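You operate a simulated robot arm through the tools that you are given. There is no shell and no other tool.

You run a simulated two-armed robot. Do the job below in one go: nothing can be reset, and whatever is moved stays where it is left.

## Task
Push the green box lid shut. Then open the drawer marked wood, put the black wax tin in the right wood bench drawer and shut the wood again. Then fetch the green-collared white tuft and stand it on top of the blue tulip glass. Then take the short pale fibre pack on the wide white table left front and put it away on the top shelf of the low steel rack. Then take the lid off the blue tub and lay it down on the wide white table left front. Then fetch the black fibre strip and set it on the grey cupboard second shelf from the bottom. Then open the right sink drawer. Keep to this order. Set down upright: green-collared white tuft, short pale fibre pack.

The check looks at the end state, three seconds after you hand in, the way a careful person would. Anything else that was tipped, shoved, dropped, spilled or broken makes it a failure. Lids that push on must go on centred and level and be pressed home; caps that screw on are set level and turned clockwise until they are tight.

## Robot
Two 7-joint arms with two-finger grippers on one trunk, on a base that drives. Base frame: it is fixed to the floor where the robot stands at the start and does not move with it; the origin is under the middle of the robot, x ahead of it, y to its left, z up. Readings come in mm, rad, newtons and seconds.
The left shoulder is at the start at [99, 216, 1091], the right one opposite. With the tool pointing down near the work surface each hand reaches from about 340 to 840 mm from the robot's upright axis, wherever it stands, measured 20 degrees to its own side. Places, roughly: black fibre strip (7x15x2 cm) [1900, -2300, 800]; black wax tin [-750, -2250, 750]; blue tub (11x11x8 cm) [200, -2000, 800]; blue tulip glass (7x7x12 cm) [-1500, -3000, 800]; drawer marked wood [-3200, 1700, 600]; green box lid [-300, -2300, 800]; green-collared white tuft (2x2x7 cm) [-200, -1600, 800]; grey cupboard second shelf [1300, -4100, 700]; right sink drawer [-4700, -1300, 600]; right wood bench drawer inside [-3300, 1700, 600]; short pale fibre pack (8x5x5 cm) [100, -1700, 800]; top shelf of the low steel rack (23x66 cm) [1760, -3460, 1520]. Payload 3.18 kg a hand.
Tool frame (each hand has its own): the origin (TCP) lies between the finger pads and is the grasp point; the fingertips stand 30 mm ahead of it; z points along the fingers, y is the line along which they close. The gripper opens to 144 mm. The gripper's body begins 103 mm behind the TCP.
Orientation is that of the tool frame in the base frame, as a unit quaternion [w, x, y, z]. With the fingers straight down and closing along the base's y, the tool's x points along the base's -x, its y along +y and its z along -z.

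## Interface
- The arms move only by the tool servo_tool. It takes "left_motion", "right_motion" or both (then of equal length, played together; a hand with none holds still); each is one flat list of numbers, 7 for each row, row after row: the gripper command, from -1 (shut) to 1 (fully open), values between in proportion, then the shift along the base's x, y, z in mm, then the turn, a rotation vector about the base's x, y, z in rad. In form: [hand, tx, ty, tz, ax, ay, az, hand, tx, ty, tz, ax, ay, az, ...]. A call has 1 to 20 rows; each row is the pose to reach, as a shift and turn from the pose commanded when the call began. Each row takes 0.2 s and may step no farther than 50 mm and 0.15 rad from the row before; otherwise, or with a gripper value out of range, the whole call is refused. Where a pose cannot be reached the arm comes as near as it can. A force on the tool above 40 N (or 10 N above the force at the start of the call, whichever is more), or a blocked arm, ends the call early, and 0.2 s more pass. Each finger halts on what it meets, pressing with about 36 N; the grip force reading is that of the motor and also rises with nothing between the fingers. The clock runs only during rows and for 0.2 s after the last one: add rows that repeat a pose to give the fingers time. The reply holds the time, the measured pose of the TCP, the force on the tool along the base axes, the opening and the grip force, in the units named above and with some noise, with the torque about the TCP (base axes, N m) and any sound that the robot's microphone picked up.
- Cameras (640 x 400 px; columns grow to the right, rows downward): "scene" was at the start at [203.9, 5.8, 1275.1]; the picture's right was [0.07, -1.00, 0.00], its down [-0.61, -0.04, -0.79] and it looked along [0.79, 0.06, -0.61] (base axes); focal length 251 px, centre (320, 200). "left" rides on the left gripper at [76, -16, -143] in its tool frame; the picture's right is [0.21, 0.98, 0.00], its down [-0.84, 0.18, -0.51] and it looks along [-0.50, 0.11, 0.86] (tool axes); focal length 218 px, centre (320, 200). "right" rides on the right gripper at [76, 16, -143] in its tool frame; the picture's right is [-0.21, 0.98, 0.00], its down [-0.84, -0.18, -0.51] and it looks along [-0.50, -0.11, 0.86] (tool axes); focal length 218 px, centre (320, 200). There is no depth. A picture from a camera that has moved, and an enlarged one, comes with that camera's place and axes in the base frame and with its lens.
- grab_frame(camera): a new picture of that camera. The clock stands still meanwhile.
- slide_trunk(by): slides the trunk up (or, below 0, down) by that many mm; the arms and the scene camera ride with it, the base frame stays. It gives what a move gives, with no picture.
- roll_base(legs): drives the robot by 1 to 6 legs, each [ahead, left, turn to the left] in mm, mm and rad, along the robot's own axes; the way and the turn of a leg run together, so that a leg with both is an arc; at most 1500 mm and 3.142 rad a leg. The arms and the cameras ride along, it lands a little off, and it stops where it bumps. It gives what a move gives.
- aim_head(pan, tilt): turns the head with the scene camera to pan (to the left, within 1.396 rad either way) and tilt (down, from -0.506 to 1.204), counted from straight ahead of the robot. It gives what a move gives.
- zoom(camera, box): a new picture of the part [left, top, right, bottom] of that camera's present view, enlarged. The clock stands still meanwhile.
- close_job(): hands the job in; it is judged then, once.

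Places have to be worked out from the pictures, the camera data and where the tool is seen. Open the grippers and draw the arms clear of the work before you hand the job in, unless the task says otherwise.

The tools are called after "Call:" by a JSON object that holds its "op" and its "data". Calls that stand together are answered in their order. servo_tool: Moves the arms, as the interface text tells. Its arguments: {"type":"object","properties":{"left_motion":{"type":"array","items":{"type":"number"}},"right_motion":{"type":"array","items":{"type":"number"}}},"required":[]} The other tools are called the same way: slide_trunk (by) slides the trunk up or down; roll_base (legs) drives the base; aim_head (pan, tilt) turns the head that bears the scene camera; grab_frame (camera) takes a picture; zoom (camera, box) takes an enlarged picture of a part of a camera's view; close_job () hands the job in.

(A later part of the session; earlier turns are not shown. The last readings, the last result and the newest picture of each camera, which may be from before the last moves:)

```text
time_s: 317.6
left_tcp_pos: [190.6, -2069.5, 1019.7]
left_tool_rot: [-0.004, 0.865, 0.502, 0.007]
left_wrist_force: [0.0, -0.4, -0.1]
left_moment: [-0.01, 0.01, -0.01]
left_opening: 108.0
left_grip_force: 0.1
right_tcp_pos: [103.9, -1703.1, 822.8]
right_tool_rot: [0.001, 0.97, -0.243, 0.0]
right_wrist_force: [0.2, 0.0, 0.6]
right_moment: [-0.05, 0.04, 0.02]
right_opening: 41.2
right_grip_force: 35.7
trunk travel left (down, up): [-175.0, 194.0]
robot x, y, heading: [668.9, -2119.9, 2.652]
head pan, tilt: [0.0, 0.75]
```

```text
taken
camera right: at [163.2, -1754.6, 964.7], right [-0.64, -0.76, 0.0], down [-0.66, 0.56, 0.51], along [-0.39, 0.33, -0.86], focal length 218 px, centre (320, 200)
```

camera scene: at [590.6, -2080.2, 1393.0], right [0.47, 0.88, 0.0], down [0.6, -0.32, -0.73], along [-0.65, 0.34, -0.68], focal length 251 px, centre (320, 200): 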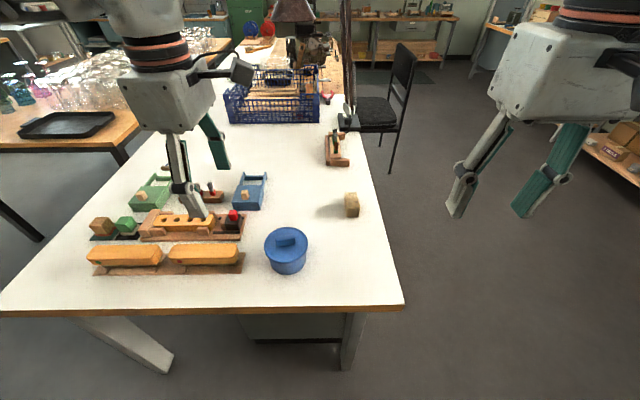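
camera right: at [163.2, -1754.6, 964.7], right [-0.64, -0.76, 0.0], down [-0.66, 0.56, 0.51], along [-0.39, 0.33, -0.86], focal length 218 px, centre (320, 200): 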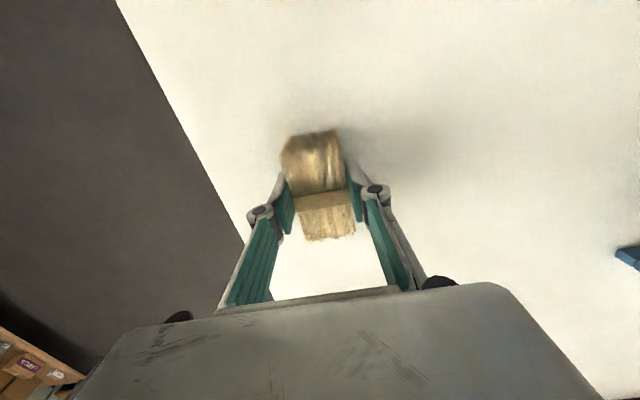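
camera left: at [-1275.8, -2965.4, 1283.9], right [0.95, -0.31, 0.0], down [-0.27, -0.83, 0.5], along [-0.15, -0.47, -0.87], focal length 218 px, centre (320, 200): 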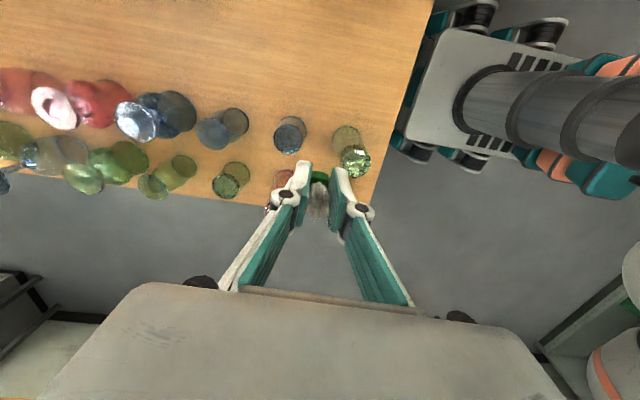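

Gripped (41 mm). I lift, tuck the right arm, back off from the table and turn toward the steel rack to inspect it.

Call:
{"op": "servo_tool", "data": {"right_motion": [-1, 0, 0, 15, 0, 0, 0, -1, 0, 0, 45, 0, 0, 0, -1, 0, 0, 85, 0, 0, 0, -1, 30, -5, 120, 0, 0, 0, -1, 65, -10, 150, 0, 0, 0, -1, 105, -16, 175, 0, 0, 0, -1, 150, -23, 195, 0, 0, 0, -1, 195, -30, 210, 0, 0, 0, -1, 240, -37, 215, 0, 0, 0, -1, 285, -44, 215, 0, 0, 0, -1, 325, -52, 215, 0, 0, 0]}}

Call:
{"op": "roll_base", "data": {"legs": [[-260, 0, 0], [0, 0, 2.73]]}}

Call:
{"op": "aim_head", "data": {"pan": 0.0, "tilt": 0.15}}

Call:
{"op": "grab_frame", "data": {"camera": "scene"}}

```text
time_s: 320.0
left_tcp_pos: [190.4, -2068.5, 1021.2]
left_tool_rot: [-0.005, 0.865, 0.502, 0.005]
left_wrist_force: [0.3, -0.4, 0.1]
left_moment: [0.0, -0.01, -0.01]
left_opening: 108.5
left_grip_force: 0.1
right_tcp_pos: [429.7, -1754.2, 1036.6]
right_tool_rot: [0.0, 0.97, -0.243, 0.0]
right_wrist_force: [0.9, -0.1, 0.2]
right_moment: [-0.01, 0.0, -0.02]
right_opening: 41.2
right_grip_force: 36.0
trunk travel left (down, up): [-175.0, 194.0]
robot x, y, heading: [666.3, -2121.1, 2.655]
head pan, tilt: [0.0, 0.75]
```

```text
time_s: 328.2
left_tcp_pos: [1317.7, -2482.9, 1020.0]
left_tool_rot: [-0.007, -0.315, 0.949, -0.002]
left_wrist_force: [-0.3, -0.7, 0.4]
left_moment: [-0.01, 0.0, -0.03]
left_opening: 107.8
left_grip_force: 0.2
right_tcp_pos: [972.6, -2676.2, 1036.3]
right_tool_rot: [0.0, 0.435, 0.9, -0.001]
right_wrist_force: [-0.6, 0.1, -0.3]
right_moment: [-0.04, 0.01, -0.02]
right_opening: 41.2
right_grip_force: 35.6
trunk travel left (down, up): [-175.0, 194.0]
robot x, y, heading: [896.3, -2243.3, -0.9]
head pan, tilt: [0.0, 0.75]
```

```text
time_s: 329.2
left_tcp_pos: [1317.1, -2483.2, 1020.9]
left_tool_rot: [-0.007, -0.316, 0.949, -0.002]
left_wrist_force: [0.0, 0.0, 0.7]
left_moment: [0.03, 0.02, -0.02]
left_opening: 107.8
left_grip_force: 0.0
right_tcp_pos: [970.9, -2676.9, 1036.7]
right_tool_rot: [0.001, 0.436, 0.9, 0.0]
right_wrist_force: [-0.2, -0.5, -0.1]
right_moment: [0.01, -0.01, -0.02]
right_opening: 41.1
right_grip_force: 36.1
trunk travel left (down, up): [-175.0, 194.0]
robot x, y, heading: [899.4, -2244.3, -0.906]
head pan, tilt: [0.0, 0.15]
```

```text
taken
camera scene: at [1029.5, -2409.5, 1321.9], right [-0.78, -0.62, 0.0], down [-0.09, 0.12, -0.99], along [0.61, -0.77, -0.15], focal length 251 px, centre (320, 200)
```

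scene: 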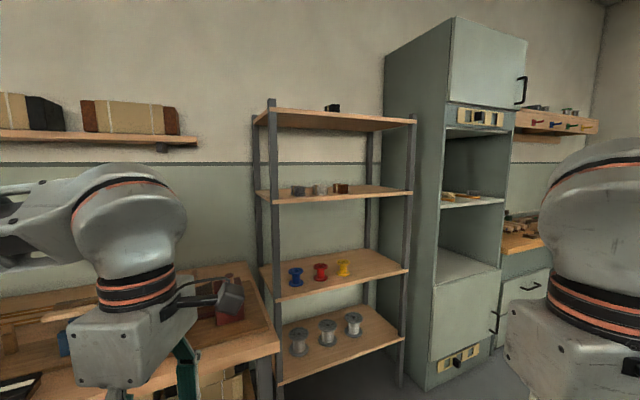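

The steel rack (4 shelves, front facing (-0.915,0.403)) is clear; one dark item on the left part of its top shelf. I drive to stand square in front of it, then raise the trunk fully.

Call:
{"op": "roll_base", "data": {"legs": [[0, 0, 0.491], [0, -740, 0], [560, 0, 0]]}}

Call:
{"op": "slide_trunk", "data": {"by": 192}}

Call:
{"op": "aim_head", "data": {"pan": -0.1, "tilt": 0.1}}

Call:
{"op": "grab_frame", "data": {"camera": "scene"}}

```text
time_s: 340.4
left_tcp_pos: [1593.2, -3158.7, 1020.4]
left_tool_rot: [-0.006, -0.536, 0.844, -0.004]
left_wrist_force: [-0.6, 0.2, -0.5]
left_moment: [0.04, 0.0, -0.02]
left_opening: 108.1
left_grip_force: 0.1
right_tcp_pos: [1379.9, -3491.1, 1037.1]
right_tool_rot: [0.0, 0.204, 0.979, 0.0]
right_wrist_force: [0.0, -0.3, -0.2]
right_moment: [-0.01, 0.02, 0.0]
right_opening: 41.5
right_grip_force: 36.3
trunk travel left (down, up): [-175.0, 194.0]
robot x, y, heading: [1113.6, -3140.6, -0.406]
head pan, tilt: [0.0, 0.15]
```

```text
time_s: 342.5
left_tcp_pos: [1592.5, -3157.6, 1211.1]
left_tool_rot: [-0.006, -0.536, 0.844, -0.004]
left_wrist_force: [0.0, -0.5, -0.3]
left_moment: [-0.01, 0.02, -0.03]
left_opening: 107.9
left_grip_force: 0.0
right_tcp_pos: [1379.9, -3491.3, 1228.2]
right_tool_rot: [-0.001, 0.204, 0.979, -0.001]
right_wrist_force: [0.2, 0.1, -0.4]
right_moment: [0.01, 0.02, -0.01]
right_opening: 41.3
right_grip_force: 35.6
trunk travel left (down, up): [-367.0, 2.0]
robot x, y, heading: [1109.8, -3141.9, -0.408]
head pan, tilt: [0.0, 0.15]
```

```text
time_s: 343.1
left_tcp_pos: [1592.9, -3158.7, 1212.0]
left_tool_rot: [-0.006, -0.537, 0.844, -0.004]
left_wrist_force: [0.1, -0.7, 0.0]
left_moment: [0.01, 0.02, -0.01]
left_opening: 108.4
left_grip_force: 0.2
right_tcp_pos: [1379.3, -3490.5, 1229.1]
right_tool_rot: [0.0, 0.204, 0.979, -0.001]
right_wrist_force: [0.8, 0.6, -1.2]
right_moment: [0.02, 0.0, -0.03]
right_opening: 41.4
right_grip_force: 36.5
trunk travel left (down, up): [-367.0, 2.0]
robot x, y, heading: [1111.3, -3143.9, -0.406]
head pan, tilt: [-0.099, 0.099]
```

```text
taken
camera scene: at [1228.6, -3205.1, 1523.6], right [-0.49, -0.87, 0.0], down [-0.09, 0.05, -0.99], along [0.87, -0.48, -0.1], focal length 251 px, centre (320, 200)
```

scene: 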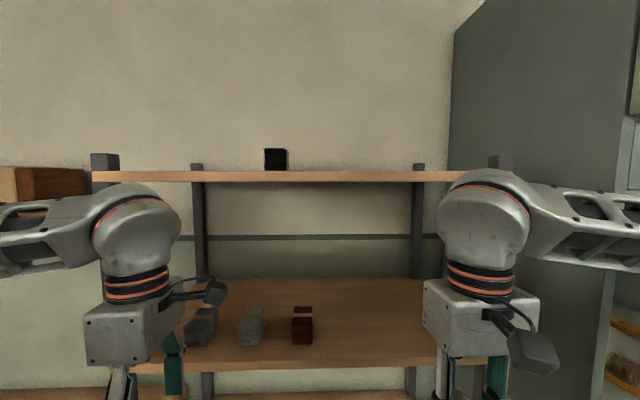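

The top shelf is at z≈1530, right at eye level; front edge ~535 mm ahead. I raise the right hand above shelf height and at the same time pull the left hand back and un-yaw it.

Call:
{"op": "servo_tool", "data": {"left_motion": [0, -9, 4, 0, 0, 0, -0.14, 0, -18, 8, 0, 0, 0, -0.28, 0, -27, 12, 0, 0, 0, -0.42, 0, -36, 16, 0, 0, 0, -0.56, 0, -45, 20, 0, 0, 0, -0.7, 0, -54, 24, 0, 0, 0, -0.84, 0, -63, 28, 0, 0, 0, -0.98, 0, -72, 32, 0, 0, 0, -1.12, 0, -81, 36, 0, 0, 0, -1.26, 0, -90, 40, 0, 0, 0, -1.4, 0, -91, 40, 0, 0, 0, -1.54], "right_motion": [-1, 0, 0, 35, 0, 0, 0, -1, 0, 0, 70, 0, 0, 0, -1, 0, 0, 105, 0, 0, 0, -1, 0, 0, 140, 0, 0, 0, -1, 0, 0, 175, 0, 0, 0, -1, 0, 0, 210, 0, 0, 0, -1, 0, 0, 245, 0, 0, 0, -1, 0, 0, 280, 0, 0, 0, -1, 0, 0, 315, 0, 0, 0, -1, 0, 0, 350, 0, 0, 0, -1, 0, 0, 385, 0, 0, 0]}}

Call:
{"op": "grab_frame", "data": {"camera": "right"}}

Call:
{"op": "grab_frame", "data": {"camera": "scene"}}

```text
time_s: 345.5
left_tcp_pos: [1500.0, -3114.9, 1214.2]
left_tool_rot: [-0.006, 0.203, 0.979, 0.0]
left_wrist_force: [0.0, -0.3, -0.1]
left_moment: [-0.07, -0.04, 0.0]
left_opening: 72.0
left_grip_force: 0.0
right_tcp_pos: [1344.7, -3425.5, 1489.5]
right_tool_rot: [0.002, 0.202, 0.979, -0.001]
right_wrist_force: [-0.9, 1.2, -0.3]
right_moment: [-0.07, -0.06, -0.01]
right_opening: 41.1
right_grip_force: 35.7
right hand out of reach, approached as far as the arm can: row 7, 8, 9, 10, 11
trunk travel left (down, up): [-367.0, 2.0]
robot x, y, heading: [1112.1, -3142.5, -0.406]
head pan, tilt: [-0.099, 0.099]
```

```text
taken
camera right: at [1281.2, -3380.2, 1630.0], right [0.58, 0.81, 0.0], down [0.7, -0.5, 0.51], along [0.41, -0.3, -0.86], focal length 218 px, centre (320, 200)
```

right: 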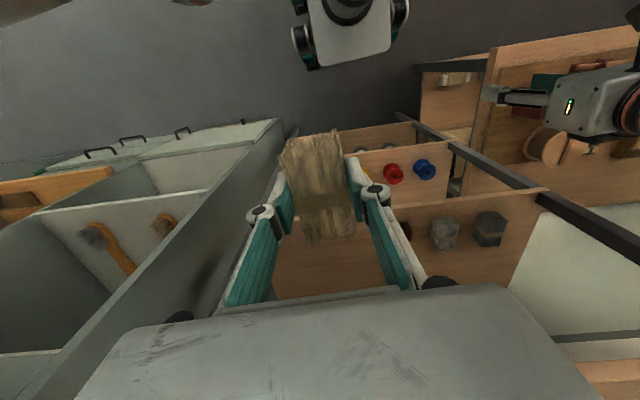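

```text
taken
camera scene: at [1227.5, -3202.1, 1523.9], right [-0.49, -0.87, 0.0], down [-0.09, 0.05, -1.0], along [0.87, -0.48, -0.1], focal length 251 px, centre (320, 200)
```

scene: 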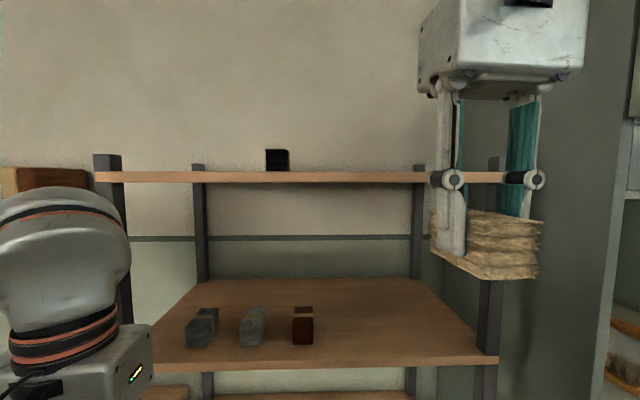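

Straight-down pose runs out at z≈1490 this close to the body. I back up 300 mm to test whether a more extended arm can hold the tool down at z≈1600.

Call:
{"op": "roll_base", "data": {"legs": [[-300, 0, 0]]}}

Call:
{"op": "servo_tool", "data": {"right_motion": [-1, 30, -13, -30, 0, 0, 0, -1, 60, -26, -60, 0, 0, 0, -1, 90, -40, -80, 0, 0, 0, -1, 120, -53, -80, 0, 0, 0, -1, 150, -66, -60, 0, 0, 0, -1, 180, -79, -30, 0, 0, 0, -1, 200, -88, 0, 0, 0, 0, -1, 210, -92, 30, 0, 0, 0, -1, 210, -92, 60, 0, 0, 0, -1, 210, -92, 90, 0, 0, 0, -1, 210, -92, 120, 0, 0, 0]}}

Call:
{"op": "grab_frame", "data": {"camera": "scene"}}

```text
time_s: 347.6
left_tcp_pos: [1226.3, -2998.5, 1212.6]
left_tool_rot: [-0.007, 0.203, 0.979, 0.002]
left_wrist_force: [-0.1, -0.5, 0.0]
left_moment: [-0.01, -0.04, -0.03]
left_opening: 71.8
left_grip_force: 0.1
right_tcp_pos: [1071.8, -3309.8, 1487.2]
right_tool_rot: [0.001, 0.205, 0.979, 0.0]
right_wrist_force: [0.2, 0.0, -0.2]
right_moment: [0.0, -0.03, 0.01]
right_opening: 41.1
right_grip_force: 35.9
trunk travel left (down, up): [-367.0, 2.0]
robot x, y, heading: [834.9, -3024.9, -0.408]
head pan, tilt: [-0.099, 0.099]
```

```text
time_s: 350.0
left_tcp_pos: [1224.6, -2991.9, 1214.1]
left_tool_rot: [-0.005, 0.202, 0.979, -0.002]
left_wrist_force: [0.1, 2.4, 0.8]
left_moment: [-0.27, -0.06, 0.0]
left_opening: 71.9
left_grip_force: 0.0
right_tcp_pos: [1159.9, -3284.0, 1465.9]
right_tool_rot: [0.001, 0.204, 0.979, -0.004]
right_wrist_force: [-1.2, 3.1, 0.4]
right_moment: [-0.3, -0.09, 0.0]
right_opening: 41.3
right_grip_force: 35.6
right hand out of reach, approached as far as the arm can: row 5, 6, 7, 8, 9, 10, 11
trunk travel left (down, up): [-367.0, 2.0]
robot x, y, heading: [836.4, -3028.3, -0.405]
head pan, tilt: [-0.099, 0.099]
```

```text
taken
camera scene: at [950.6, -3077.2, 1524.4], right [-0.49, -0.87, 0.0], down [-0.08, 0.04, -1.0], along [0.87, -0.49, -0.09], focal length 251 px, centre (320, 200)
```

scene: 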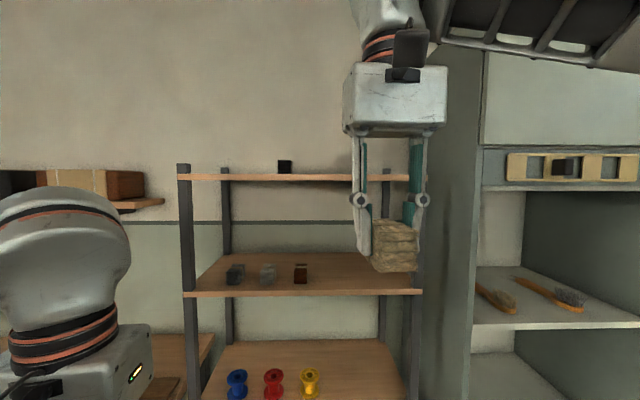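

Straight-down can't reach; the hand must be tilted forward. I test how high it gets with a 60° tilt (pack is firmly held, just testing in free air).

Call:
{"op": "servo_tool", "data": {"right_motion": [-1, 8, -4, 0, -0.038, -0.088, 0, -1, 16, -8, 0, -0.075, -0.175, 0, -1, 25, -12, 0, -0.113, -0.263, 0, -1, 33, -16, 0, -0.151, -0.35, 0, -1, 42, -20, 10, -0.189, -0.438, 0, -1, 50, -24, 20, -0.226, -0.526, 0, -1, 58, -28, 40, -0.264, -0.613, 0, -1, 67, -32, 60, -0.302, -0.7, 0, -1, 75, -36, 80, -0.34, -0.788, 0, -1, 83, -38, 100, -0.377, -0.876, 0, -1, 92, -40, 110, -0.415, -0.964, 0, -1, 92, -40, 120, -0.415, -0.964, 0]}}

Call:
{"op": "grab_frame", "data": {"camera": "scene"}}

```text
time_s: 352.6
left_tcp_pos: [1227.1, -2999.5, 1213.9]
left_tool_rot: [-0.007, 0.202, 0.979, 0.002]
left_wrist_force: [0.3, -0.2, -0.3]
left_moment: [-0.04, -0.02, -0.03]
left_opening: 72.0
left_grip_force: 0.1
right_tcp_pos: [1254.2, -3336.5, 1587.6]
right_tool_rot: [0.491, 0.176, 0.847, -0.099]
right_wrist_force: [0.6, -0.3, -0.3]
right_moment: [0.01, 0.03, -0.01]
right_opening: 41.1
right_grip_force: 35.5
trunk travel left (down, up): [-367.0, 2.0]
robot x, y, heading: [835.7, -3024.3, -0.415]
head pan, tilt: [-0.099, 0.099]
```

```text
taken
camera scene: at [953.6, -3085.4, 1523.7], right [-0.49, -0.87, 0.0], down [-0.09, 0.05, -1.0], along [0.87, -0.49, -0.1], focal length 251 px, centre (320, 200)
```

scene: 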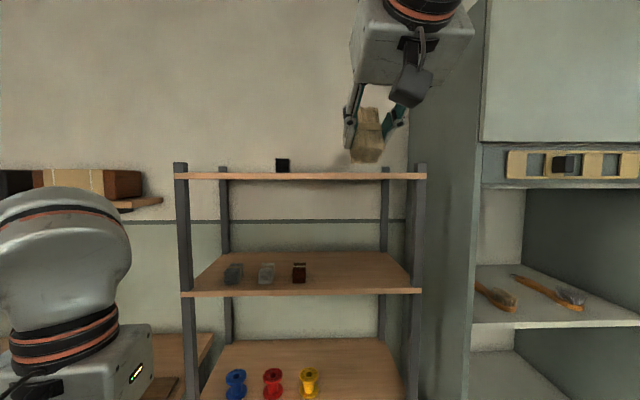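

With 60° tilt z≈1588 is reachable. A 48° tilt would be easier for regrasping from a table; I test whether it also reaches.

Call:
{"op": "servo_tool", "data": {"right_motion": [-1, 0, 0, 5, 0.042, 0.096, 0, -1, 0, 0, 10, 0.083, 0.192, 0, -1, 30, -12, 10, 0.083, 0.192, 0, -1, 60, -25, 10, 0.083, 0.192, 0]}}

```text
time_s: 353.6
left_tcp_pos: [1228.2, -2999.4, 1212.1]
left_tool_rot: [-0.007, 0.203, 0.979, 0.001]
left_wrist_force: [0.7, 0.0, 0.4]
left_moment: [-0.02, 0.01, 0.03]
left_opening: 71.9
left_grip_force: 0.1
right_tcp_pos: [1316.1, -3361.3, 1596.7]
right_tool_rot: [0.399, 0.186, 0.894, -0.081]
right_wrist_force: [-0.3, 0.9, -0.5]
right_moment: [0.0, 0.03, 0.0]
right_opening: 41.2
right_grip_force: 35.9
trunk travel left (down, up): [-367.0, 2.0]
robot x, y, heading: [840.7, -3025.9, -0.413]
head pan, tilt: [-0.099, 0.099]
```

A 48° tilt reaches z≈1597, so I'll regrasp the pack at that tilt. I level the hand, lower the trunk, and drive back to the table's left end.

Call:
{"op": "servo_tool", "data": {"right_motion": [-1, -15, 6, -20, 0.037, 0.085, 0, -1, -30, 12, -45, 0.074, 0.171, 0, -1, -45, 18, -70, 0.11, 0.256, 0, -1, -60, 24, -100, 0.147, 0.342, 0, -1, -75, 30, -130, 0.184, 0.427, 0, -1, -90, 36, -160, 0.221, 0.513, 0, -1, -105, 42, -190, 0.257, 0.598, 0, -1, -120, 48, -220, 0.294, 0.684, 0, -1, -135, 54, -250, 0.331, 0.769, 0, -1, -150, 60, -280, 0.331, 0.769, 0, -1, -150, 60, -320, 0.331, 0.769, 0, -1, -150, 60, -360, 0.331, 0.769, 0]}}

Call:
{"op": "slide_trunk", "data": {"by": -192}}

Call:
{"op": "roll_base", "data": {"legs": [[-263, 740, 0], [0, 0, 3.065], [255, 0, 0]]}}

Call:
{"op": "aim_head", "data": {"pan": 0.0, "tilt": 0.75}}

Call:
{"op": "grab_frame", "data": {"camera": "scene"}}

```text
time_s: 356.2
left_tcp_pos: [1226.5, -3000.8, 1214.0]
left_tool_rot: [-0.007, 0.204, 0.979, 0.001]
left_wrist_force: [-0.6, 0.6, 0.0]
left_moment: [0.0, -0.01, 0.01]
left_opening: 72.2
left_grip_force: 0.1
right_tcp_pos: [1164.5, -3300.9, 1238.7]
right_tool_rot: [0.002, 0.205, 0.979, 0.0]
right_wrist_force: [0.8, -0.6, -0.5]
right_moment: [0.03, 0.01, 0.03]
right_opening: 41.2
right_grip_force: 36.5
trunk travel left (down, up): [-367.0, 2.0]
robot x, y, heading: [834.6, -3022.7, -0.412]
head pan, tilt: [-0.099, 0.099]
```

```text
time_s: 358.3
left_tcp_pos: [1227.3, -2998.6, 1020.8]
left_tool_rot: [-0.006, 0.202, 0.979, 0.001]
left_wrist_force: [-0.2, 0.1, 1.0]
left_moment: [0.02, -0.02, -0.03]
left_opening: 72.0
left_grip_force: 0.0
right_tcp_pos: [1164.0, -3300.3, 1047.8]
right_tool_rot: [0.003, 0.205, 0.979, -0.001]
right_wrist_force: [-0.2, 0.2, 0.0]
right_moment: [-0.02, 0.01, 0.0]
right_opening: 41.0
right_grip_force: 36.3
trunk travel left (down, up): [-175.0, 194.0]
robot x, y, heading: [836.0, -3021.8, -0.41]
head pan, tilt: [-0.099, 0.099]
```

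```text
time_s: 373.8
left_tcp_pos: [276.3, -2132.1, 1020.6]
left_tool_rot: [0.001, 0.972, -0.233, 0.006]
left_wrist_force: [-0.4, 0.2, 0.1]
left_moment: [-0.01, -0.04, -0.01]
left_opening: 71.9
left_grip_force: 0.0
right_tcp_pos: [358.6, -1835.0, 1045.2]
right_tool_rot: [-0.001, 0.972, -0.235, -0.001]
right_wrist_force: [-0.6, 1.6, -1.2]
right_moment: [-0.02, -0.03, 0.0]
right_opening: 41.0
right_grip_force: 36.1
trunk travel left (down, up): [-175.0, 194.0]
robot x, y, heading: [668.9, -2134.9, 2.666]
head pan, tilt: [-0.099, 0.099]
```

```text
time_s: 374.8
left_tcp_pos: [278.4, -2132.3, 1021.2]
left_tool_rot: [0.001, 0.972, -0.233, 0.006]
left_wrist_force: [0.5, 0.9, 0.6]
left_moment: [0.01, 0.01, 0.02]
left_opening: 71.8
left_grip_force: 0.0
right_tcp_pos: [358.4, -1835.6, 1046.2]
right_tool_rot: [0.001, 0.972, -0.236, 0.0]
right_wrist_force: [0.1, 0.7, -0.8]
right_moment: [0.0, 0.0, -0.01]
right_opening: 41.2
right_grip_force: 35.8
trunk travel left (down, up): [-175.0, 194.0]
robot x, y, heading: [673.1, -2131.3, 2.666]
head pan, tilt: [0.0, 0.75]
```

```text
taken
camera scene: at [489.4, -2040.7, 1267.7], right [0.46, 0.89, 0.0], down [0.61, -0.31, -0.73], along [-0.65, 0.33, -0.68], focal length 251 px, centre (320, 200)
```

scene: 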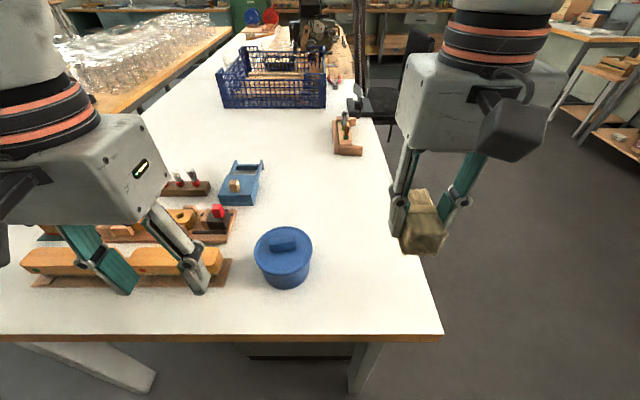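

I set the pack down on the open table area at about (200,-1790) with the tool straight down.

Call:
{"op": "servo_tool", "data": {"right_motion": [-1, -32, 9, -25, 0, 0, 0, -1, -64, 18, -50, 0, 0, 0, -1, -96, 27, -80, 0, 0, 0, -1, -128, 36, -110, 0, 0, 0, -1, -158, 45, -140, 0, 0, 0, -1, -158, 45, -175, 0, 0, 0, -1, -158, 45, -200, 0, 0, 0, -1, -158, 45, -214, 0, 0, 0, -1, -158, 45, -221, 0, 0, 0, -1, -158, 45, -221, 0, 0, 0]}}

Call:
{"op": "zoom", "data": {"camera": "scene", "box": [300, 160, 460, 300]}}

```text
time_s: 377.0
left_tcp_pos: [277.9, -2132.3, 1021.0]
left_tool_rot: [0.002, 0.972, -0.233, 0.007]
left_wrist_force: [0.0, -0.2, -0.8]
left_moment: [-0.02, -0.02, -0.01]
left_opening: 71.9
left_grip_force: 0.0
right_tcp_pos: [200.0, -1791.0, 826.5]
right_tool_rot: [-0.001, 0.972, -0.235, -0.001]
right_wrist_force: [-0.4, 0.7, -0.1]
right_moment: [0.0, -0.01, 0.01]
right_opening: 41.2
right_grip_force: 36.9
trunk travel left (down, up): [-175.0, 194.0]
robot x, y, heading: [670.5, -2129.8, 2.672]
head pan, tilt: [0.0, 0.75]
```

```text
2.86 times, centred on (380, 230) of scene
camera zoom: at [489.5, -2040.7, 1267.6], right [0.46, 0.89, 0.0], down [0.61, -0.31, -0.73], along [-0.65, 0.33, -0.68], focal length 718 px, centre (149, 114)
```

zoom: 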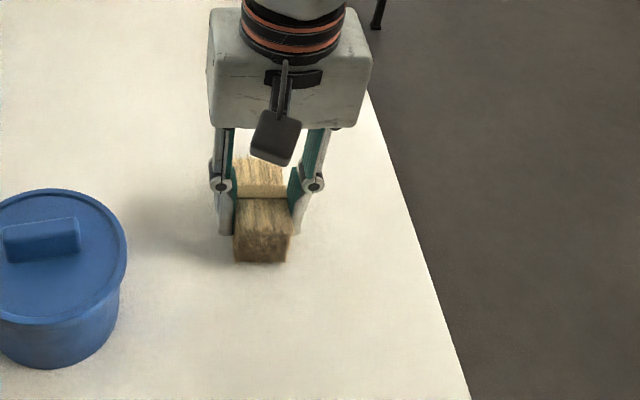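

I lower the last 3 mm, open, then pivot the hand to the 48° tilt about the grasp point with the fingers staying outside the pack.

Call:
{"op": "servo_tool", "data": {"right_motion": [-1, 0, 0, -3, 0, 0, 0, -1, 0, 0, -3.5, 0, 0, 0, -0.2, 0, 0, -3.5, 0, 0, 0, 0.2, 0, 0, -3.5, 0, 0, 0, 0.25, 0, 0, -3, 0, 0, 0, 0.25, 0, 0, -2, 0.048, 0.093, 0, 0.25, 0, 0, -2, 0.096, 0.187, 0, 0.25, 0, 0, -2, 0.144, 0.28, 0, 0.25, 0, 0, -2, 0.192, 0.373, 0, 0.25, 0, 0, -2, 0.24, 0.467, 0, 0.25, 0, 0, -2, 0.289, 0.56, 0, 0.25, 0, 0, -2, 0.337, 0.653, 0, 0.25, 0, 0, -2, 0.385, 0.747, 0, 0.25, 0, 0, -2, 0.385, 0.747, 0]}}

Call:
{"op": "zoom", "data": {"camera": "scene", "box": [300, 160, 460, 300]}}

Call:
{"op": "grab_frame", "data": {"camera": "right"}}

```text
time_s: 380.0
left_tcp_pos: [277.9, -2132.0, 1020.7]
left_tool_rot: [0.002, 0.972, -0.234, 0.007]
left_wrist_force: [-0.5, 0.1, 0.5]
left_moment: [-0.01, 0.01, -0.01]
left_opening: 72.1
left_grip_force: 0.1
right_tcp_pos: [200.6, -1789.7, 821.5]
right_tool_rot: [-0.097, 0.887, -0.216, -0.397]
right_wrist_force: [-0.1, 1.3, -1.0]
right_moment: [-0.03, -0.02, 0.06]
right_opening: 90.1
right_grip_force: 0.1
trunk travel left (down, up): [-175.0, 194.0]
robot x, y, heading: [670.2, -2132.0, 2.664]
head pan, tilt: [0.0, 0.75]
```

```text
2.86 times, centred on (380, 230) of scene
camera zoom: at [489.4, -2039.7, 1267.5], right [0.46, 0.89, 0.0], down [0.61, -0.31, -0.73], along [-0.65, 0.33, -0.68], focal length 718 px, centre (149, 114)
```

zoom: 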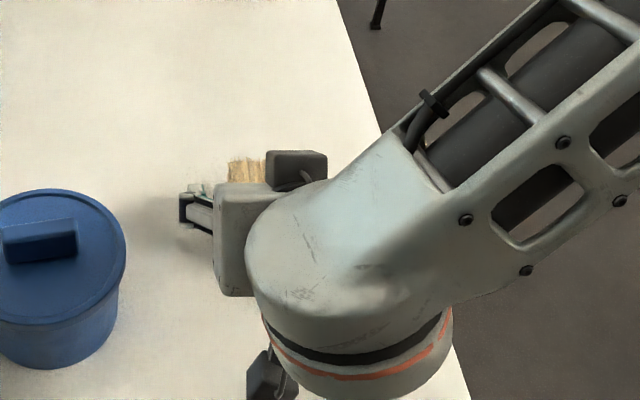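

```text
taken
camera right: at [332.4, -1876.7, 859.8], right [-0.57, -0.81, 0.16], down [-0.08, 0.24, 0.97], along [-0.82, 0.54, -0.2], focal length 218 px, centre (320, 200)
```

right: 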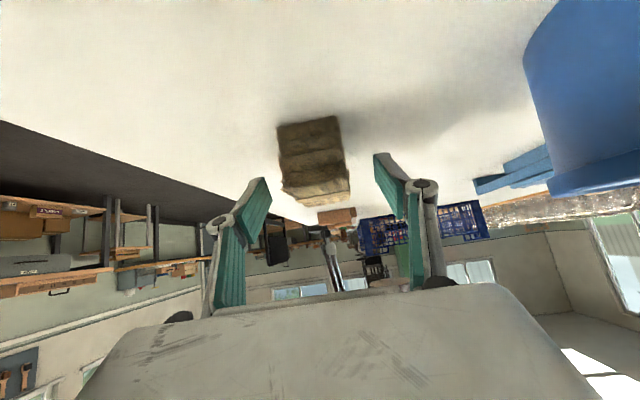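

The hand pivoted cleanly, fingers on both sides of the pack. Close and lift.

Call:
{"op": "servo_tool", "data": {"right_motion": [-0.2, 0, 0, 0, 0, 0, 0, -1, 0, 0, 0, 0, 0, 0, -1, 0, 0, 0, 0, 0, 0, -1, 0, 0, 0, 0, 0, 0, -1, 0, 0, 20, 0, 0, 0, -1, 0, 0, 50, 0, 0, 0, -1, 0, 0, 90, 0, 0, 0, -1, 0, 0, 130, 0, 0, 0]}}

Call:
{"op": "grab_frame", "data": {"camera": "right"}}

Call:
{"op": "grab_frame", "data": {"camera": "scene"}}

```text
time_s: 381.8
left_tcp_pos: [277.6, -2133.7, 1021.4]
left_tool_rot: [0.001, 0.972, -0.233, 0.005]
left_wrist_force: [0.4, -0.2, -0.1]
left_moment: [-0.03, 0.03, 0.01]
left_opening: 72.2
left_grip_force: 0.0
right_tcp_pos: [201.5, -1790.8, 953.3]
right_tool_rot: [-0.097, 0.886, -0.215, -0.399]
right_wrist_force: [0.7, 0.5, -0.7]
right_moment: [0.03, 0.0, 0.0]
right_opening: 41.4
right_grip_force: 36.5
trunk travel left (down, up): [-175.0, 194.0]
robot x, y, heading: [671.5, -2131.7, 2.672]
head pan, tilt: [0.0, 0.75]
```

```text
taken
camera right: at [333.3, -1877.6, 991.7], right [-0.57, -0.81, 0.16], down [-0.08, 0.24, 0.97], along [-0.82, 0.54, -0.2], focal length 218 px, centre (320, 200)
```

right: 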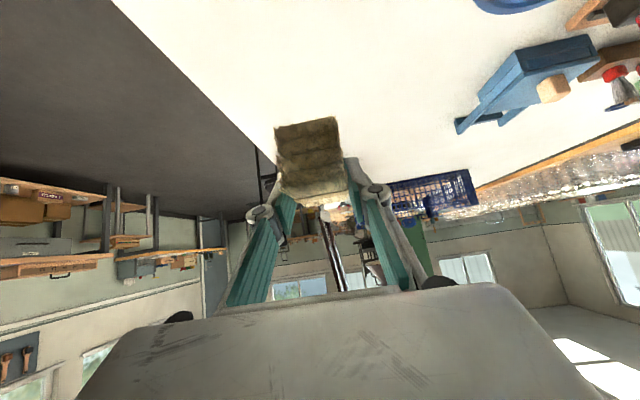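

```text
taken
camera scene: at [490.2, -2041.0, 1267.9], right [0.46, 0.89, 0.0], down [0.61, -0.31, -0.73], along [-0.65, 0.33, -0.68], focal length 251 px, centre (320, 200)
```

scene: 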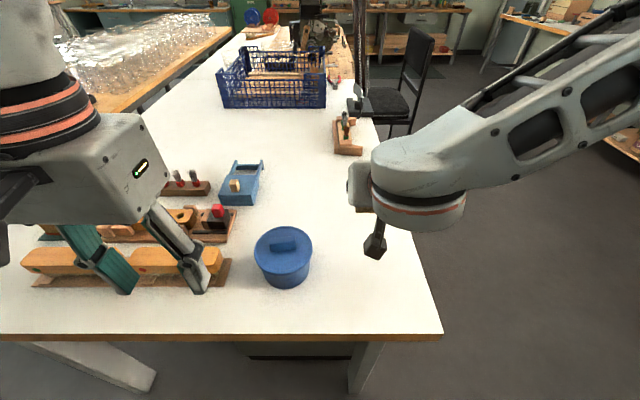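

Pack lifted at the 48° tilt. I tuck the arm a bit and drive back to the rack.

Call:
{"op": "servo_tool", "data": {"right_motion": [-1, 35, -15, 20, 0, 0, 0, -1, 70, -30, 40, 0, 0, 0, -1, 105, -45, 60, 0, 0, 0, -1, 135, -58, 80, 0, 0, 0]}}

Call:
{"op": "roll_base", "data": {"legs": [[-260, 0, 0], [0, 0, -3.083], [350, -724, 0]]}}

Call:
{"op": "slide_trunk", "data": {"by": 192}}

Call:
{"op": "aim_head", "data": {"pan": -0.2, "tilt": 0.1}}

Call:
{"op": "grab_frame", "data": {"camera": "scene"}}

```text
time_s: 382.8
left_tcp_pos: [278.2, -2131.8, 1021.4]
left_tool_rot: [0.002, 0.972, -0.233, 0.006]
left_wrist_force: [-0.4, 0.0, 0.0]
left_moment: [0.03, 0.01, -0.02]
left_opening: 71.9
left_grip_force: 0.1
right_tcp_pos: [321.3, -1858.3, 1041.7]
right_tool_rot: [-0.098, 0.886, -0.215, -0.398]
right_wrist_force: [-0.2, -0.3, -1.0]
right_moment: [0.0, 0.0, 0.0]
right_opening: 41.4
right_grip_force: 36.1
right hand out of reach, approached as far as the arm can: row 3, 4
trunk travel left (down, up): [-175.0, 194.0]
robot x, y, heading: [670.0, -2130.6, 2.669]
head pan, tilt: [0.0, 0.75]
```

```text
time_s: 398.2
left_tcp_pos: [1336.7, -3025.0, 1021.4]
left_tool_rot: [-0.007, 0.2, 0.98, 0.001]
left_wrist_force: [0.1, 0.2, 0.2]
left_moment: [0.03, 0.0, -0.04]
left_opening: 72.1
left_grip_force: 0.0
right_tcp_pos: [1313.6, -3303.4, 1042.0]
right_tool_rot: [0.399, 0.183, 0.895, -0.082]
right_wrist_force: [0.3, -0.4, -0.7]
right_moment: [0.0, 0.02, 0.01]
right_opening: 41.3
right_grip_force: 35.9
trunk travel left (down, up): [-175.0, 194.0]
robot x, y, heading: [947.8, -3055.6, -0.404]
head pan, tilt: [0.0, 0.75]
```

```text
time_s: 400.3
left_tcp_pos: [1337.7, -3024.2, 1212.3]
left_tool_rot: [-0.006, 0.199, 0.98, 0.002]
left_wrist_force: [0.3, -1.3, -0.2]
left_moment: [0.01, -0.03, 0.0]
left_opening: 71.7
left_grip_force: 0.1
right_tcp_pos: [1314.7, -3304.2, 1231.9]
right_tool_rot: [0.4, 0.183, 0.894, -0.083]
right_wrist_force: [-0.2, 0.6, 0.0]
right_moment: [-0.01, 0.03, 0.02]
right_opening: 41.4
right_grip_force: 36.0
trunk travel left (down, up): [-367.0, 2.0]
robot x, y, heading: [946.1, -3051.5, -0.401]
head pan, tilt: [0.0, 0.75]
```

```text
time_s: 401.4
left_tcp_pos: [1337.4, -3025.0, 1213.4]
left_tool_rot: [-0.006, 0.199, 0.98, 0.001]
left_wrist_force: [-0.5, -0.3, 0.2]
left_moment: [-0.03, 0.01, 0.03]
left_opening: 72.0
left_grip_force: 0.0
right_tcp_pos: [1312.9, -3303.2, 1232.7]
right_tool_rot: [0.399, 0.183, 0.894, -0.083]
right_wrist_force: [1.4, 0.4, -1.2]
right_moment: [0.01, 0.01, -0.01]
right_opening: 41.4
right_grip_force: 35.5
trunk travel left (down, up): [-367.0, 2.0]
robot x, y, heading: [947.3, -3050.7, -0.401]
head pan, tilt: [-0.201, 0.099]
```

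```text
taken
camera scene: at [1059.7, -3121.2, 1523.6], right [-0.57, -0.82, 0.0], down [-0.08, 0.06, -0.99], along [0.82, -0.56, -0.1], focal length 251 px, centre (320, 200)
```

scene: 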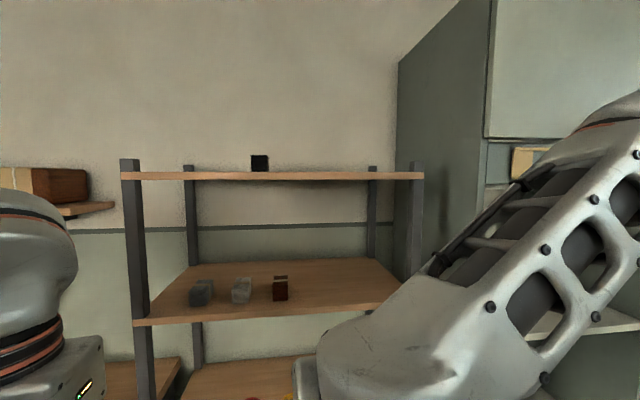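

I raise the right hand to z≈1605 while still clear of the rack.

Call:
{"op": "servo_tool", "data": {"right_motion": [-1, 0, 0, 40, 0, 0, 0, -1, 0, 0, 80, 0, 0, 0, -1, 0, 0, 120, 0, 0, 0, -1, 0, 0, 160, 0, 0, 0, -1, 10, -4, 200, 0, 0, 0, -1, 20, -8, 240, 0, 0, 0, -1, 30, -12, 280, 0, 0, 0, -1, 40, -16, 320, 0, 0, 0, -1, 50, -20, 355, 0, 0, 0, -1, 60, -24, 380, 0, 0, 0]}}

Call:
{"op": "grab_frame", "data": {"camera": "right"}}

Call:
{"op": "grab_frame", "data": {"camera": "scene"}}

```text
time_s: 403.6
left_tcp_pos: [1336.3, -3023.5, 1213.3]
left_tool_rot: [-0.007, 0.199, 0.98, 0.0]
left_wrist_force: [0.0, 0.4, 0.5]
left_moment: [-0.02, 0.03, 0.05]
left_opening: 71.8
left_grip_force: 0.1
right_tcp_pos: [1373.8, -3327.4, 1612.7]
right_tool_rot: [0.399, 0.184, 0.894, -0.083]
right_wrist_force: [-0.5, 0.8, -0.3]
right_moment: [0.02, 0.02, -0.02]
right_opening: 41.6
right_grip_force: 35.8
trunk travel left (down, up): [-367.0, 2.0]
robot x, y, heading: [948.1, -3051.9, -0.405]
head pan, tilt: [-0.201, 0.099]
```

```text
taken
camera right: at [1236.0, -3251.0, 1651.4], right [0.51, 0.84, 0.15], down [0.1, -0.24, 0.97], along [0.85, -0.48, -0.21], focal length 218 px, centre (320, 200)
```

right: 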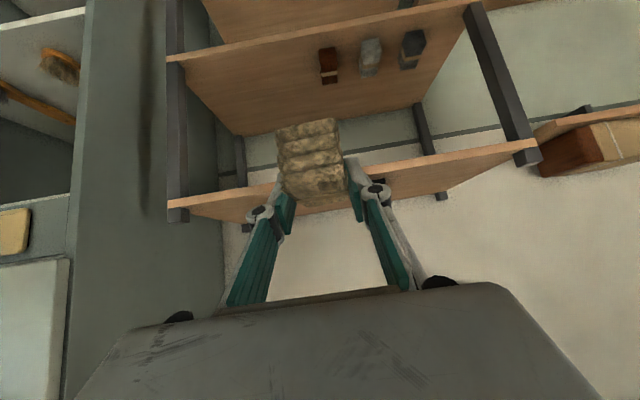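

```text
taken
camera scene: at [1060.1, -3120.7, 1523.6], right [-0.57, -0.82, 0.0], down [-0.08, 0.06, -0.99], along [0.82, -0.57, -0.1], focal length 251 px, centre (320, 200)
```

scene: 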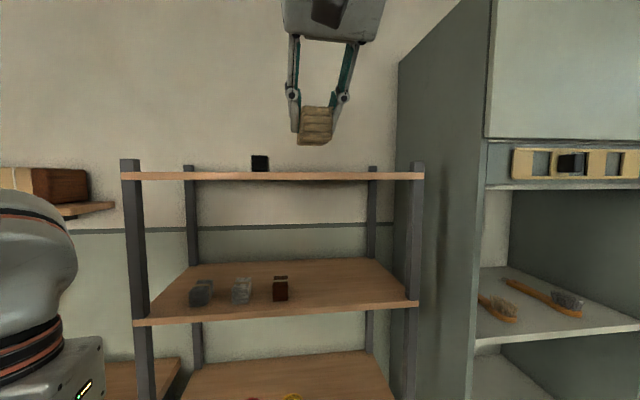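

The hand camera sees the top shelf. Zoom there to get its edges and the black item's place.

Call:
{"op": "zoom", "data": {"camera": "right", "box": [150, 110, 560, 260]}}

```text
1.56 times, centred on (355, 185) of right
camera zoom: at [1236.0, -3251.0, 1651.4], right [0.51, 0.84, 0.15], down [0.1, -0.24, 0.97], along [0.85, -0.48, -0.21], focal length 341 px, centre (265, 223)
```

zoom: 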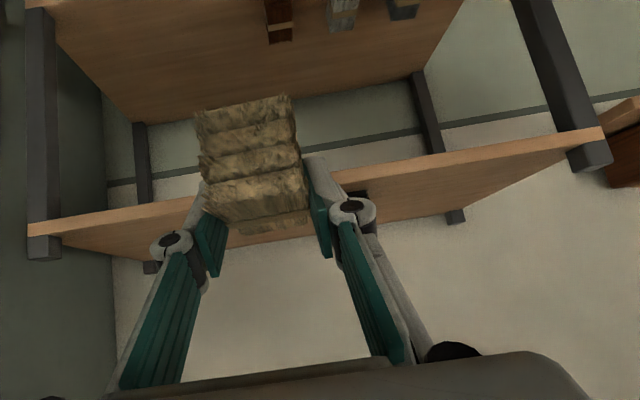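

Shelf located: front edge from (1763,-3093) to (1465,-3715), top z≈1532. I align heading and creep forward, checking on the way.

Call:
{"op": "roll_base", "data": {"legs": [[0, 0, -0.042], [170, 0, 0]]}}

Call:
{"op": "grab_frame", "data": {"camera": "right"}}

Call:
{"op": "grab_frame", "data": {"camera": "scene"}}

```text
time_s: 405.4
left_tcp_pos: [1490.9, -3113.0, 1213.6]
left_tool_rot: [-0.007, 0.22, 0.975, 0.001]
left_wrist_force: [0.9, -0.1, 0.3]
left_moment: [0.0, -0.01, -0.02]
left_opening: 71.9
left_grip_force: 0.1
right_tcp_pos: [1515.2, -3418.6, 1613.0]
right_tool_rot: [0.398, 0.203, 0.89, -0.092]
right_wrist_force: [0.1, -0.6, -1.6]
right_moment: [-0.05, 0.04, 0.03]
right_opening: 41.4
right_grip_force: 35.4
trunk travel left (down, up): [-367.0, 2.0]
robot x, y, heading: [1098.9, -3129.3, -0.442]
head pan, tilt: [-0.201, 0.099]
```

```text
taken
camera right: at [1379.8, -3336.5, 1650.8], right [0.55, 0.82, 0.15], down [0.09, -0.24, 0.97], along [0.83, -0.52, -0.2], focal length 218 px, centre (320, 200)
```

right: 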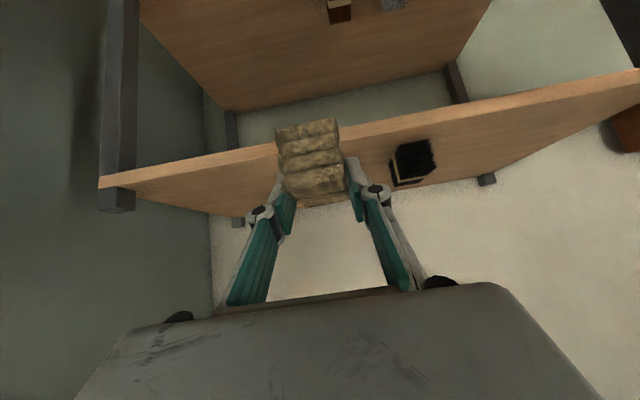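

```text
taken
camera scene: at [1209.4, -3198.9, 1523.6], right [-0.6, -0.8, 0.0], down [-0.08, 0.06, -0.99], along [0.79, -0.6, -0.1], focal length 251 px, centre (320, 200)
```

scene: 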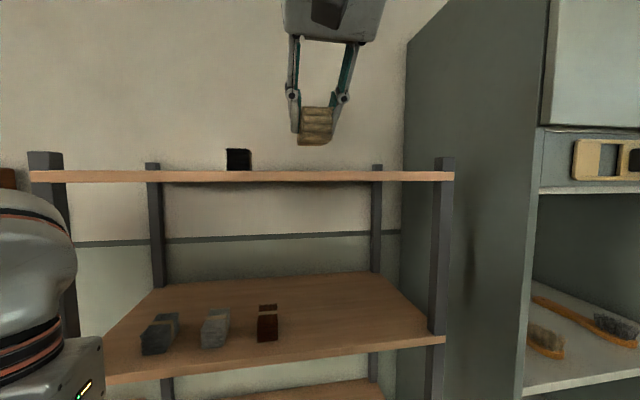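

Clear so far. I drive 120 mm more, then extend the arm ~70 mm and 50 mm to the right over the shelf.

Call:
{"op": "roll_base", "data": {"legs": [[120, 0, 0]]}}

Call:
{"op": "servo_tool", "data": {"right_motion": [-1, 5, -25, 0, 0, 0, 0, -1, 20, -45, 0, 0, 0, 0, -1, 40, -60, 0, 0, 0, 0, -1, 45, -72, 0, 0, 0, 0]}}

Call:
{"op": "grab_frame", "data": {"camera": "right"}}

Call:
{"op": "grab_frame", "data": {"camera": "scene"}}

```text
time_s: 406.6
left_tcp_pos: [1596.7, -3165.8, 1212.8]
left_tool_rot: [-0.006, 0.22, 0.975, 0.001]
left_wrist_force: [0.1, 0.1, 0.0]
left_moment: [-0.01, 0.01, -0.02]
left_opening: 72.1
left_grip_force: 0.0
right_tcp_pos: [1622.9, -3469.2, 1613.6]
right_tool_rot: [0.398, 0.202, 0.89, -0.091]
right_wrist_force: [-0.6, -0.7, -0.4]
right_moment: [0.02, 0.0, -0.02]
right_opening: 41.5
right_grip_force: 35.8
trunk travel left (down, up): [-367.0, 2.0]
robot x, y, heading: [1205.5, -3177.0, -0.445]
head pan, tilt: [-0.201, 0.099]
```

```text
time_s: 407.6
left_tcp_pos: [1597.6, -3165.6, 1213.4]
left_tool_rot: [-0.007, 0.219, 0.976, 0.001]
left_wrist_force: [1.1, 0.7, 0.1]
left_moment: [0.01, -0.01, 0.01]
left_opening: 71.9
left_grip_force: 0.0
right_tcp_pos: [1669.0, -3543.4, 1613.2]
right_tool_rot: [0.398, 0.201, 0.89, -0.091]
right_wrist_force: [0.6, -0.5, -0.9]
right_moment: [-0.01, 0.0, 0.06]
right_opening: 41.5
right_grip_force: 36.2
trunk travel left (down, up): [-367.0, 2.0]
robot x, y, heading: [1206.1, -3179.2, -0.447]
head pan, tilt: [-0.201, 0.099]
```

```text
taken
camera right: at [1532.4, -3461.0, 1651.2], right [0.55, 0.82, 0.15], down [0.09, -0.24, 0.97], along [0.83, -0.52, -0.2], focal length 218 px, centre (320, 200)
```

right: 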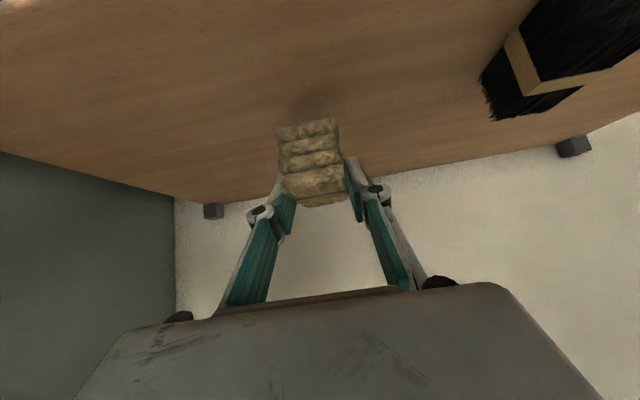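

```text
taken
camera scene: at [1316.7, -3250.9, 1523.6], right [-0.6, -0.8, 0.0], down [-0.08, 0.06, -0.99], along [0.8, -0.6, -0.1], focal length 251 px, centre (320, 200)
```

scene: 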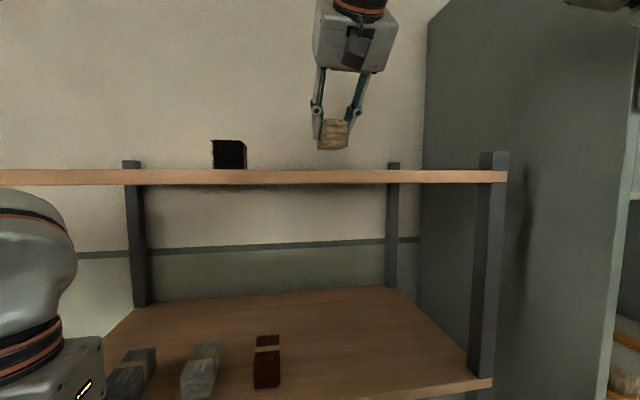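

The pack is over the shelf, ~120 mm behind the front edge, clear of the black item. I lower 28 mm then creep down watching force.

Call:
{"op": "servo_tool", "data": {"right_motion": [-1, 0, 0, -10, 0, 0, 0, -1, 0, 0, -20, 0, 0, 0, -1, 0, 0, -28, 0, 0, 0, -1, 0, 0, -32, 0, 0, 0, -1, 0, 0, -32, 0, 0, 0]}}

Call:
{"op": "zoom", "data": {"camera": "scene", "box": [290, 100, 390, 190]}}

Call:
{"op": "grab_frame", "data": {"camera": "right"}}

```text
time_s: 408.9
left_tcp_pos: [1597.4, -3164.6, 1212.7]
left_tool_rot: [-0.007, 0.22, 0.976, 0.001]
left_wrist_force: [0.2, 0.4, -1.2]
left_moment: [-0.03, -0.03, 0.06]
left_opening: 72.2
left_grip_force: 0.1
right_tcp_pos: [1667.4, -3541.9, 1581.8]
right_tool_rot: [0.398, 0.202, 0.89, -0.092]
right_wrist_force: [0.4, -0.1, -1.1]
right_moment: [-0.07, 0.03, -0.01]
right_opening: 41.4
right_grip_force: 35.8
trunk travel left (down, up): [-367.0, 2.0]
robot x, y, heading: [1212.7, -3175.3, -0.44]
head pan, tilt: [-0.201, 0.099]
```

```text
4.44 times, centred on (340, 145) of scene
camera zoom: at [1317.1, -3249.9, 1523.7], right [-0.6, -0.8, 0.0], down [-0.08, 0.06, -1.0], along [0.8, -0.6, -0.1], focal length 1117 px, centre (231, 444)
```

zoom: 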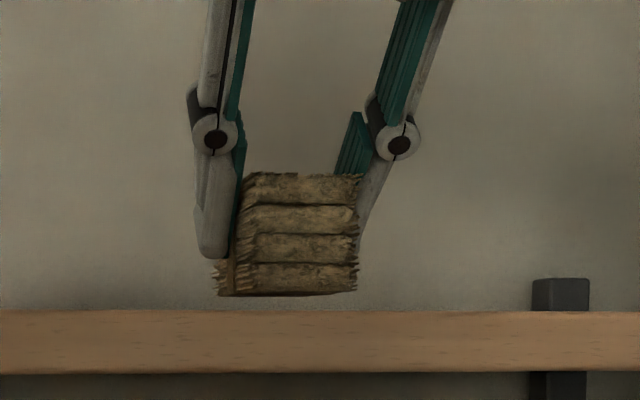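

```text
taken
camera right: at [1532.4, -3459.4, 1619.2], right [0.55, 0.82, 0.15], down [0.09, -0.24, 0.97], along [0.83, -0.52, -0.2], focal length 218 px, centre (320, 200)
```

right: 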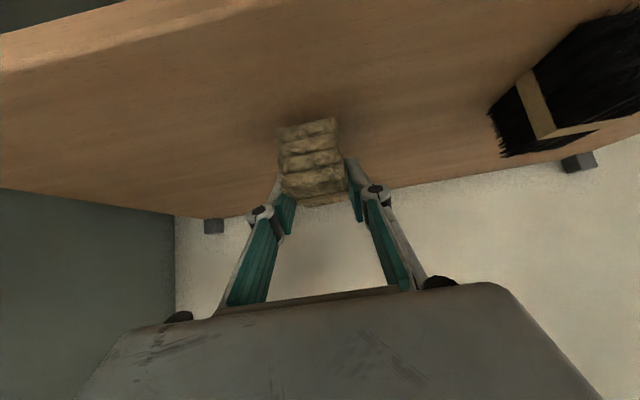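

Pack bottom ≈8 mm above the shelf. I creep down.

Call:
{"op": "servo_tool", "data": {"right_motion": [-1, 0, 0, -3, 0, 0, 0, -1, 0, 0, -5, 0, 0, 0, -1, 0, 0, -6.5, 0, 0, 0, -1, 0, 0, -6.5, 0, 0, 0]}}

Call:
{"op": "zoom", "data": {"camera": "scene", "box": [290, 100, 390, 190]}}

```text
time_s: 409.9
left_tcp_pos: [1597.8, -3164.8, 1213.0]
left_tool_rot: [-0.007, 0.22, 0.976, 0.002]
left_wrist_force: [0.0, -0.1, 0.2]
left_moment: [0.0, -0.01, 0.02]
left_opening: 72.1
left_grip_force: 0.0
right_tcp_pos: [1667.4, -3542.2, 1574.4]
right_tool_rot: [0.398, 0.202, 0.89, -0.092]
right_wrist_force: [0.9, -0.2, -1.1]
right_moment: [0.01, 0.02, 0.0]
right_opening: 41.6
right_grip_force: 36.1
trunk travel left (down, up): [-367.0, 2.0]
robot x, y, heading: [1207.4, -3175.6, -0.447]
head pan, tilt: [-0.201, 0.099]
```

```text
4.44 times, centred on (340, 145) of scene
camera zoom: at [1317.1, -3250.0, 1523.7], right [-0.6, -0.8, 0.0], down [-0.08, 0.06, -1.0], along [0.8, -0.6, -0.1], focal length 1117 px, centre (231, 444)
```

zoom: 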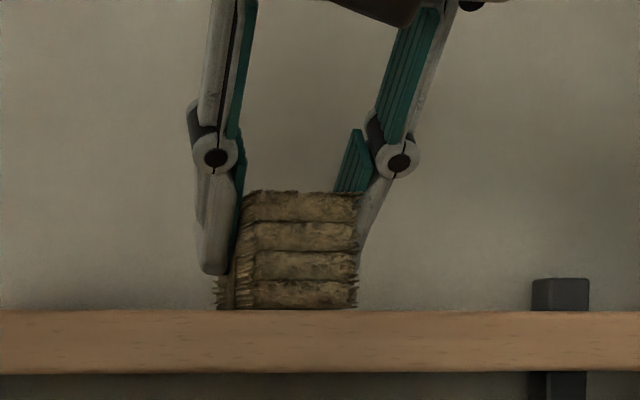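

About 1–2 mm left. Two more small steps with force reading.

Call:
{"op": "servo_tool", "data": {"right_motion": [-1, 0, 0, -1, 0, 0, 0, -1, 0, 0, -2, 0, 0, 0, -1, 0, 0, -2, 0, 0, 0]}}

Call:
{"op": "servo_tool", "data": {"right_motion": [-1, 0, 0, -1, 0, 0, 0, -1, 0, 0, -1.5, 0, 0, 0]}}

```text
time_s: 410.6
left_tcp_pos: [1598.6, -3165.5, 1214.0]
left_tool_rot: [-0.006, 0.22, 0.975, 0.001]
left_wrist_force: [-0.2, 0.1, 0.7]
left_moment: [0.0, -0.02, -0.01]
left_opening: 72.1
left_grip_force: 0.0
right_tcp_pos: [1667.7, -3541.9, 1573.4]
right_tool_rot: [0.398, 0.201, 0.89, -0.091]
right_wrist_force: [0.6, 0.6, -1.4]
right_moment: [-0.01, 0.01, 0.01]
right_opening: 41.7
right_grip_force: 36.4
trunk travel left (down, up): [-367.0, 2.0]
robot x, y, heading: [1208.9, -3178.6, -0.444]
head pan, tilt: [-0.201, 0.099]
```

```text
time_s: 411.2
left_tcp_pos: [1598.2, -3164.7, 1212.5]
left_tool_rot: [-0.006, 0.219, 0.976, 0.002]
left_wrist_force: [0.2, -0.2, -0.3]
left_moment: [-0.01, -0.01, -0.02]
left_opening: 72.1
left_grip_force: 0.2
right_tcp_pos: [1666.8, -3542.2, 1572.2]
right_tool_rot: [0.4, 0.202, 0.889, -0.092]
right_wrist_force: [1.2, -1.8, 9.9]
right_moment: [0.15, 0.17, -0.02]
right_opening: 41.1
right_grip_force: 36.3
trunk travel left (down, up): [-367.0, 2.0]
robot x, y, heading: [1203.2, -3178.2, -0.445]
head pan, tilt: [-0.201, 0.099]
```

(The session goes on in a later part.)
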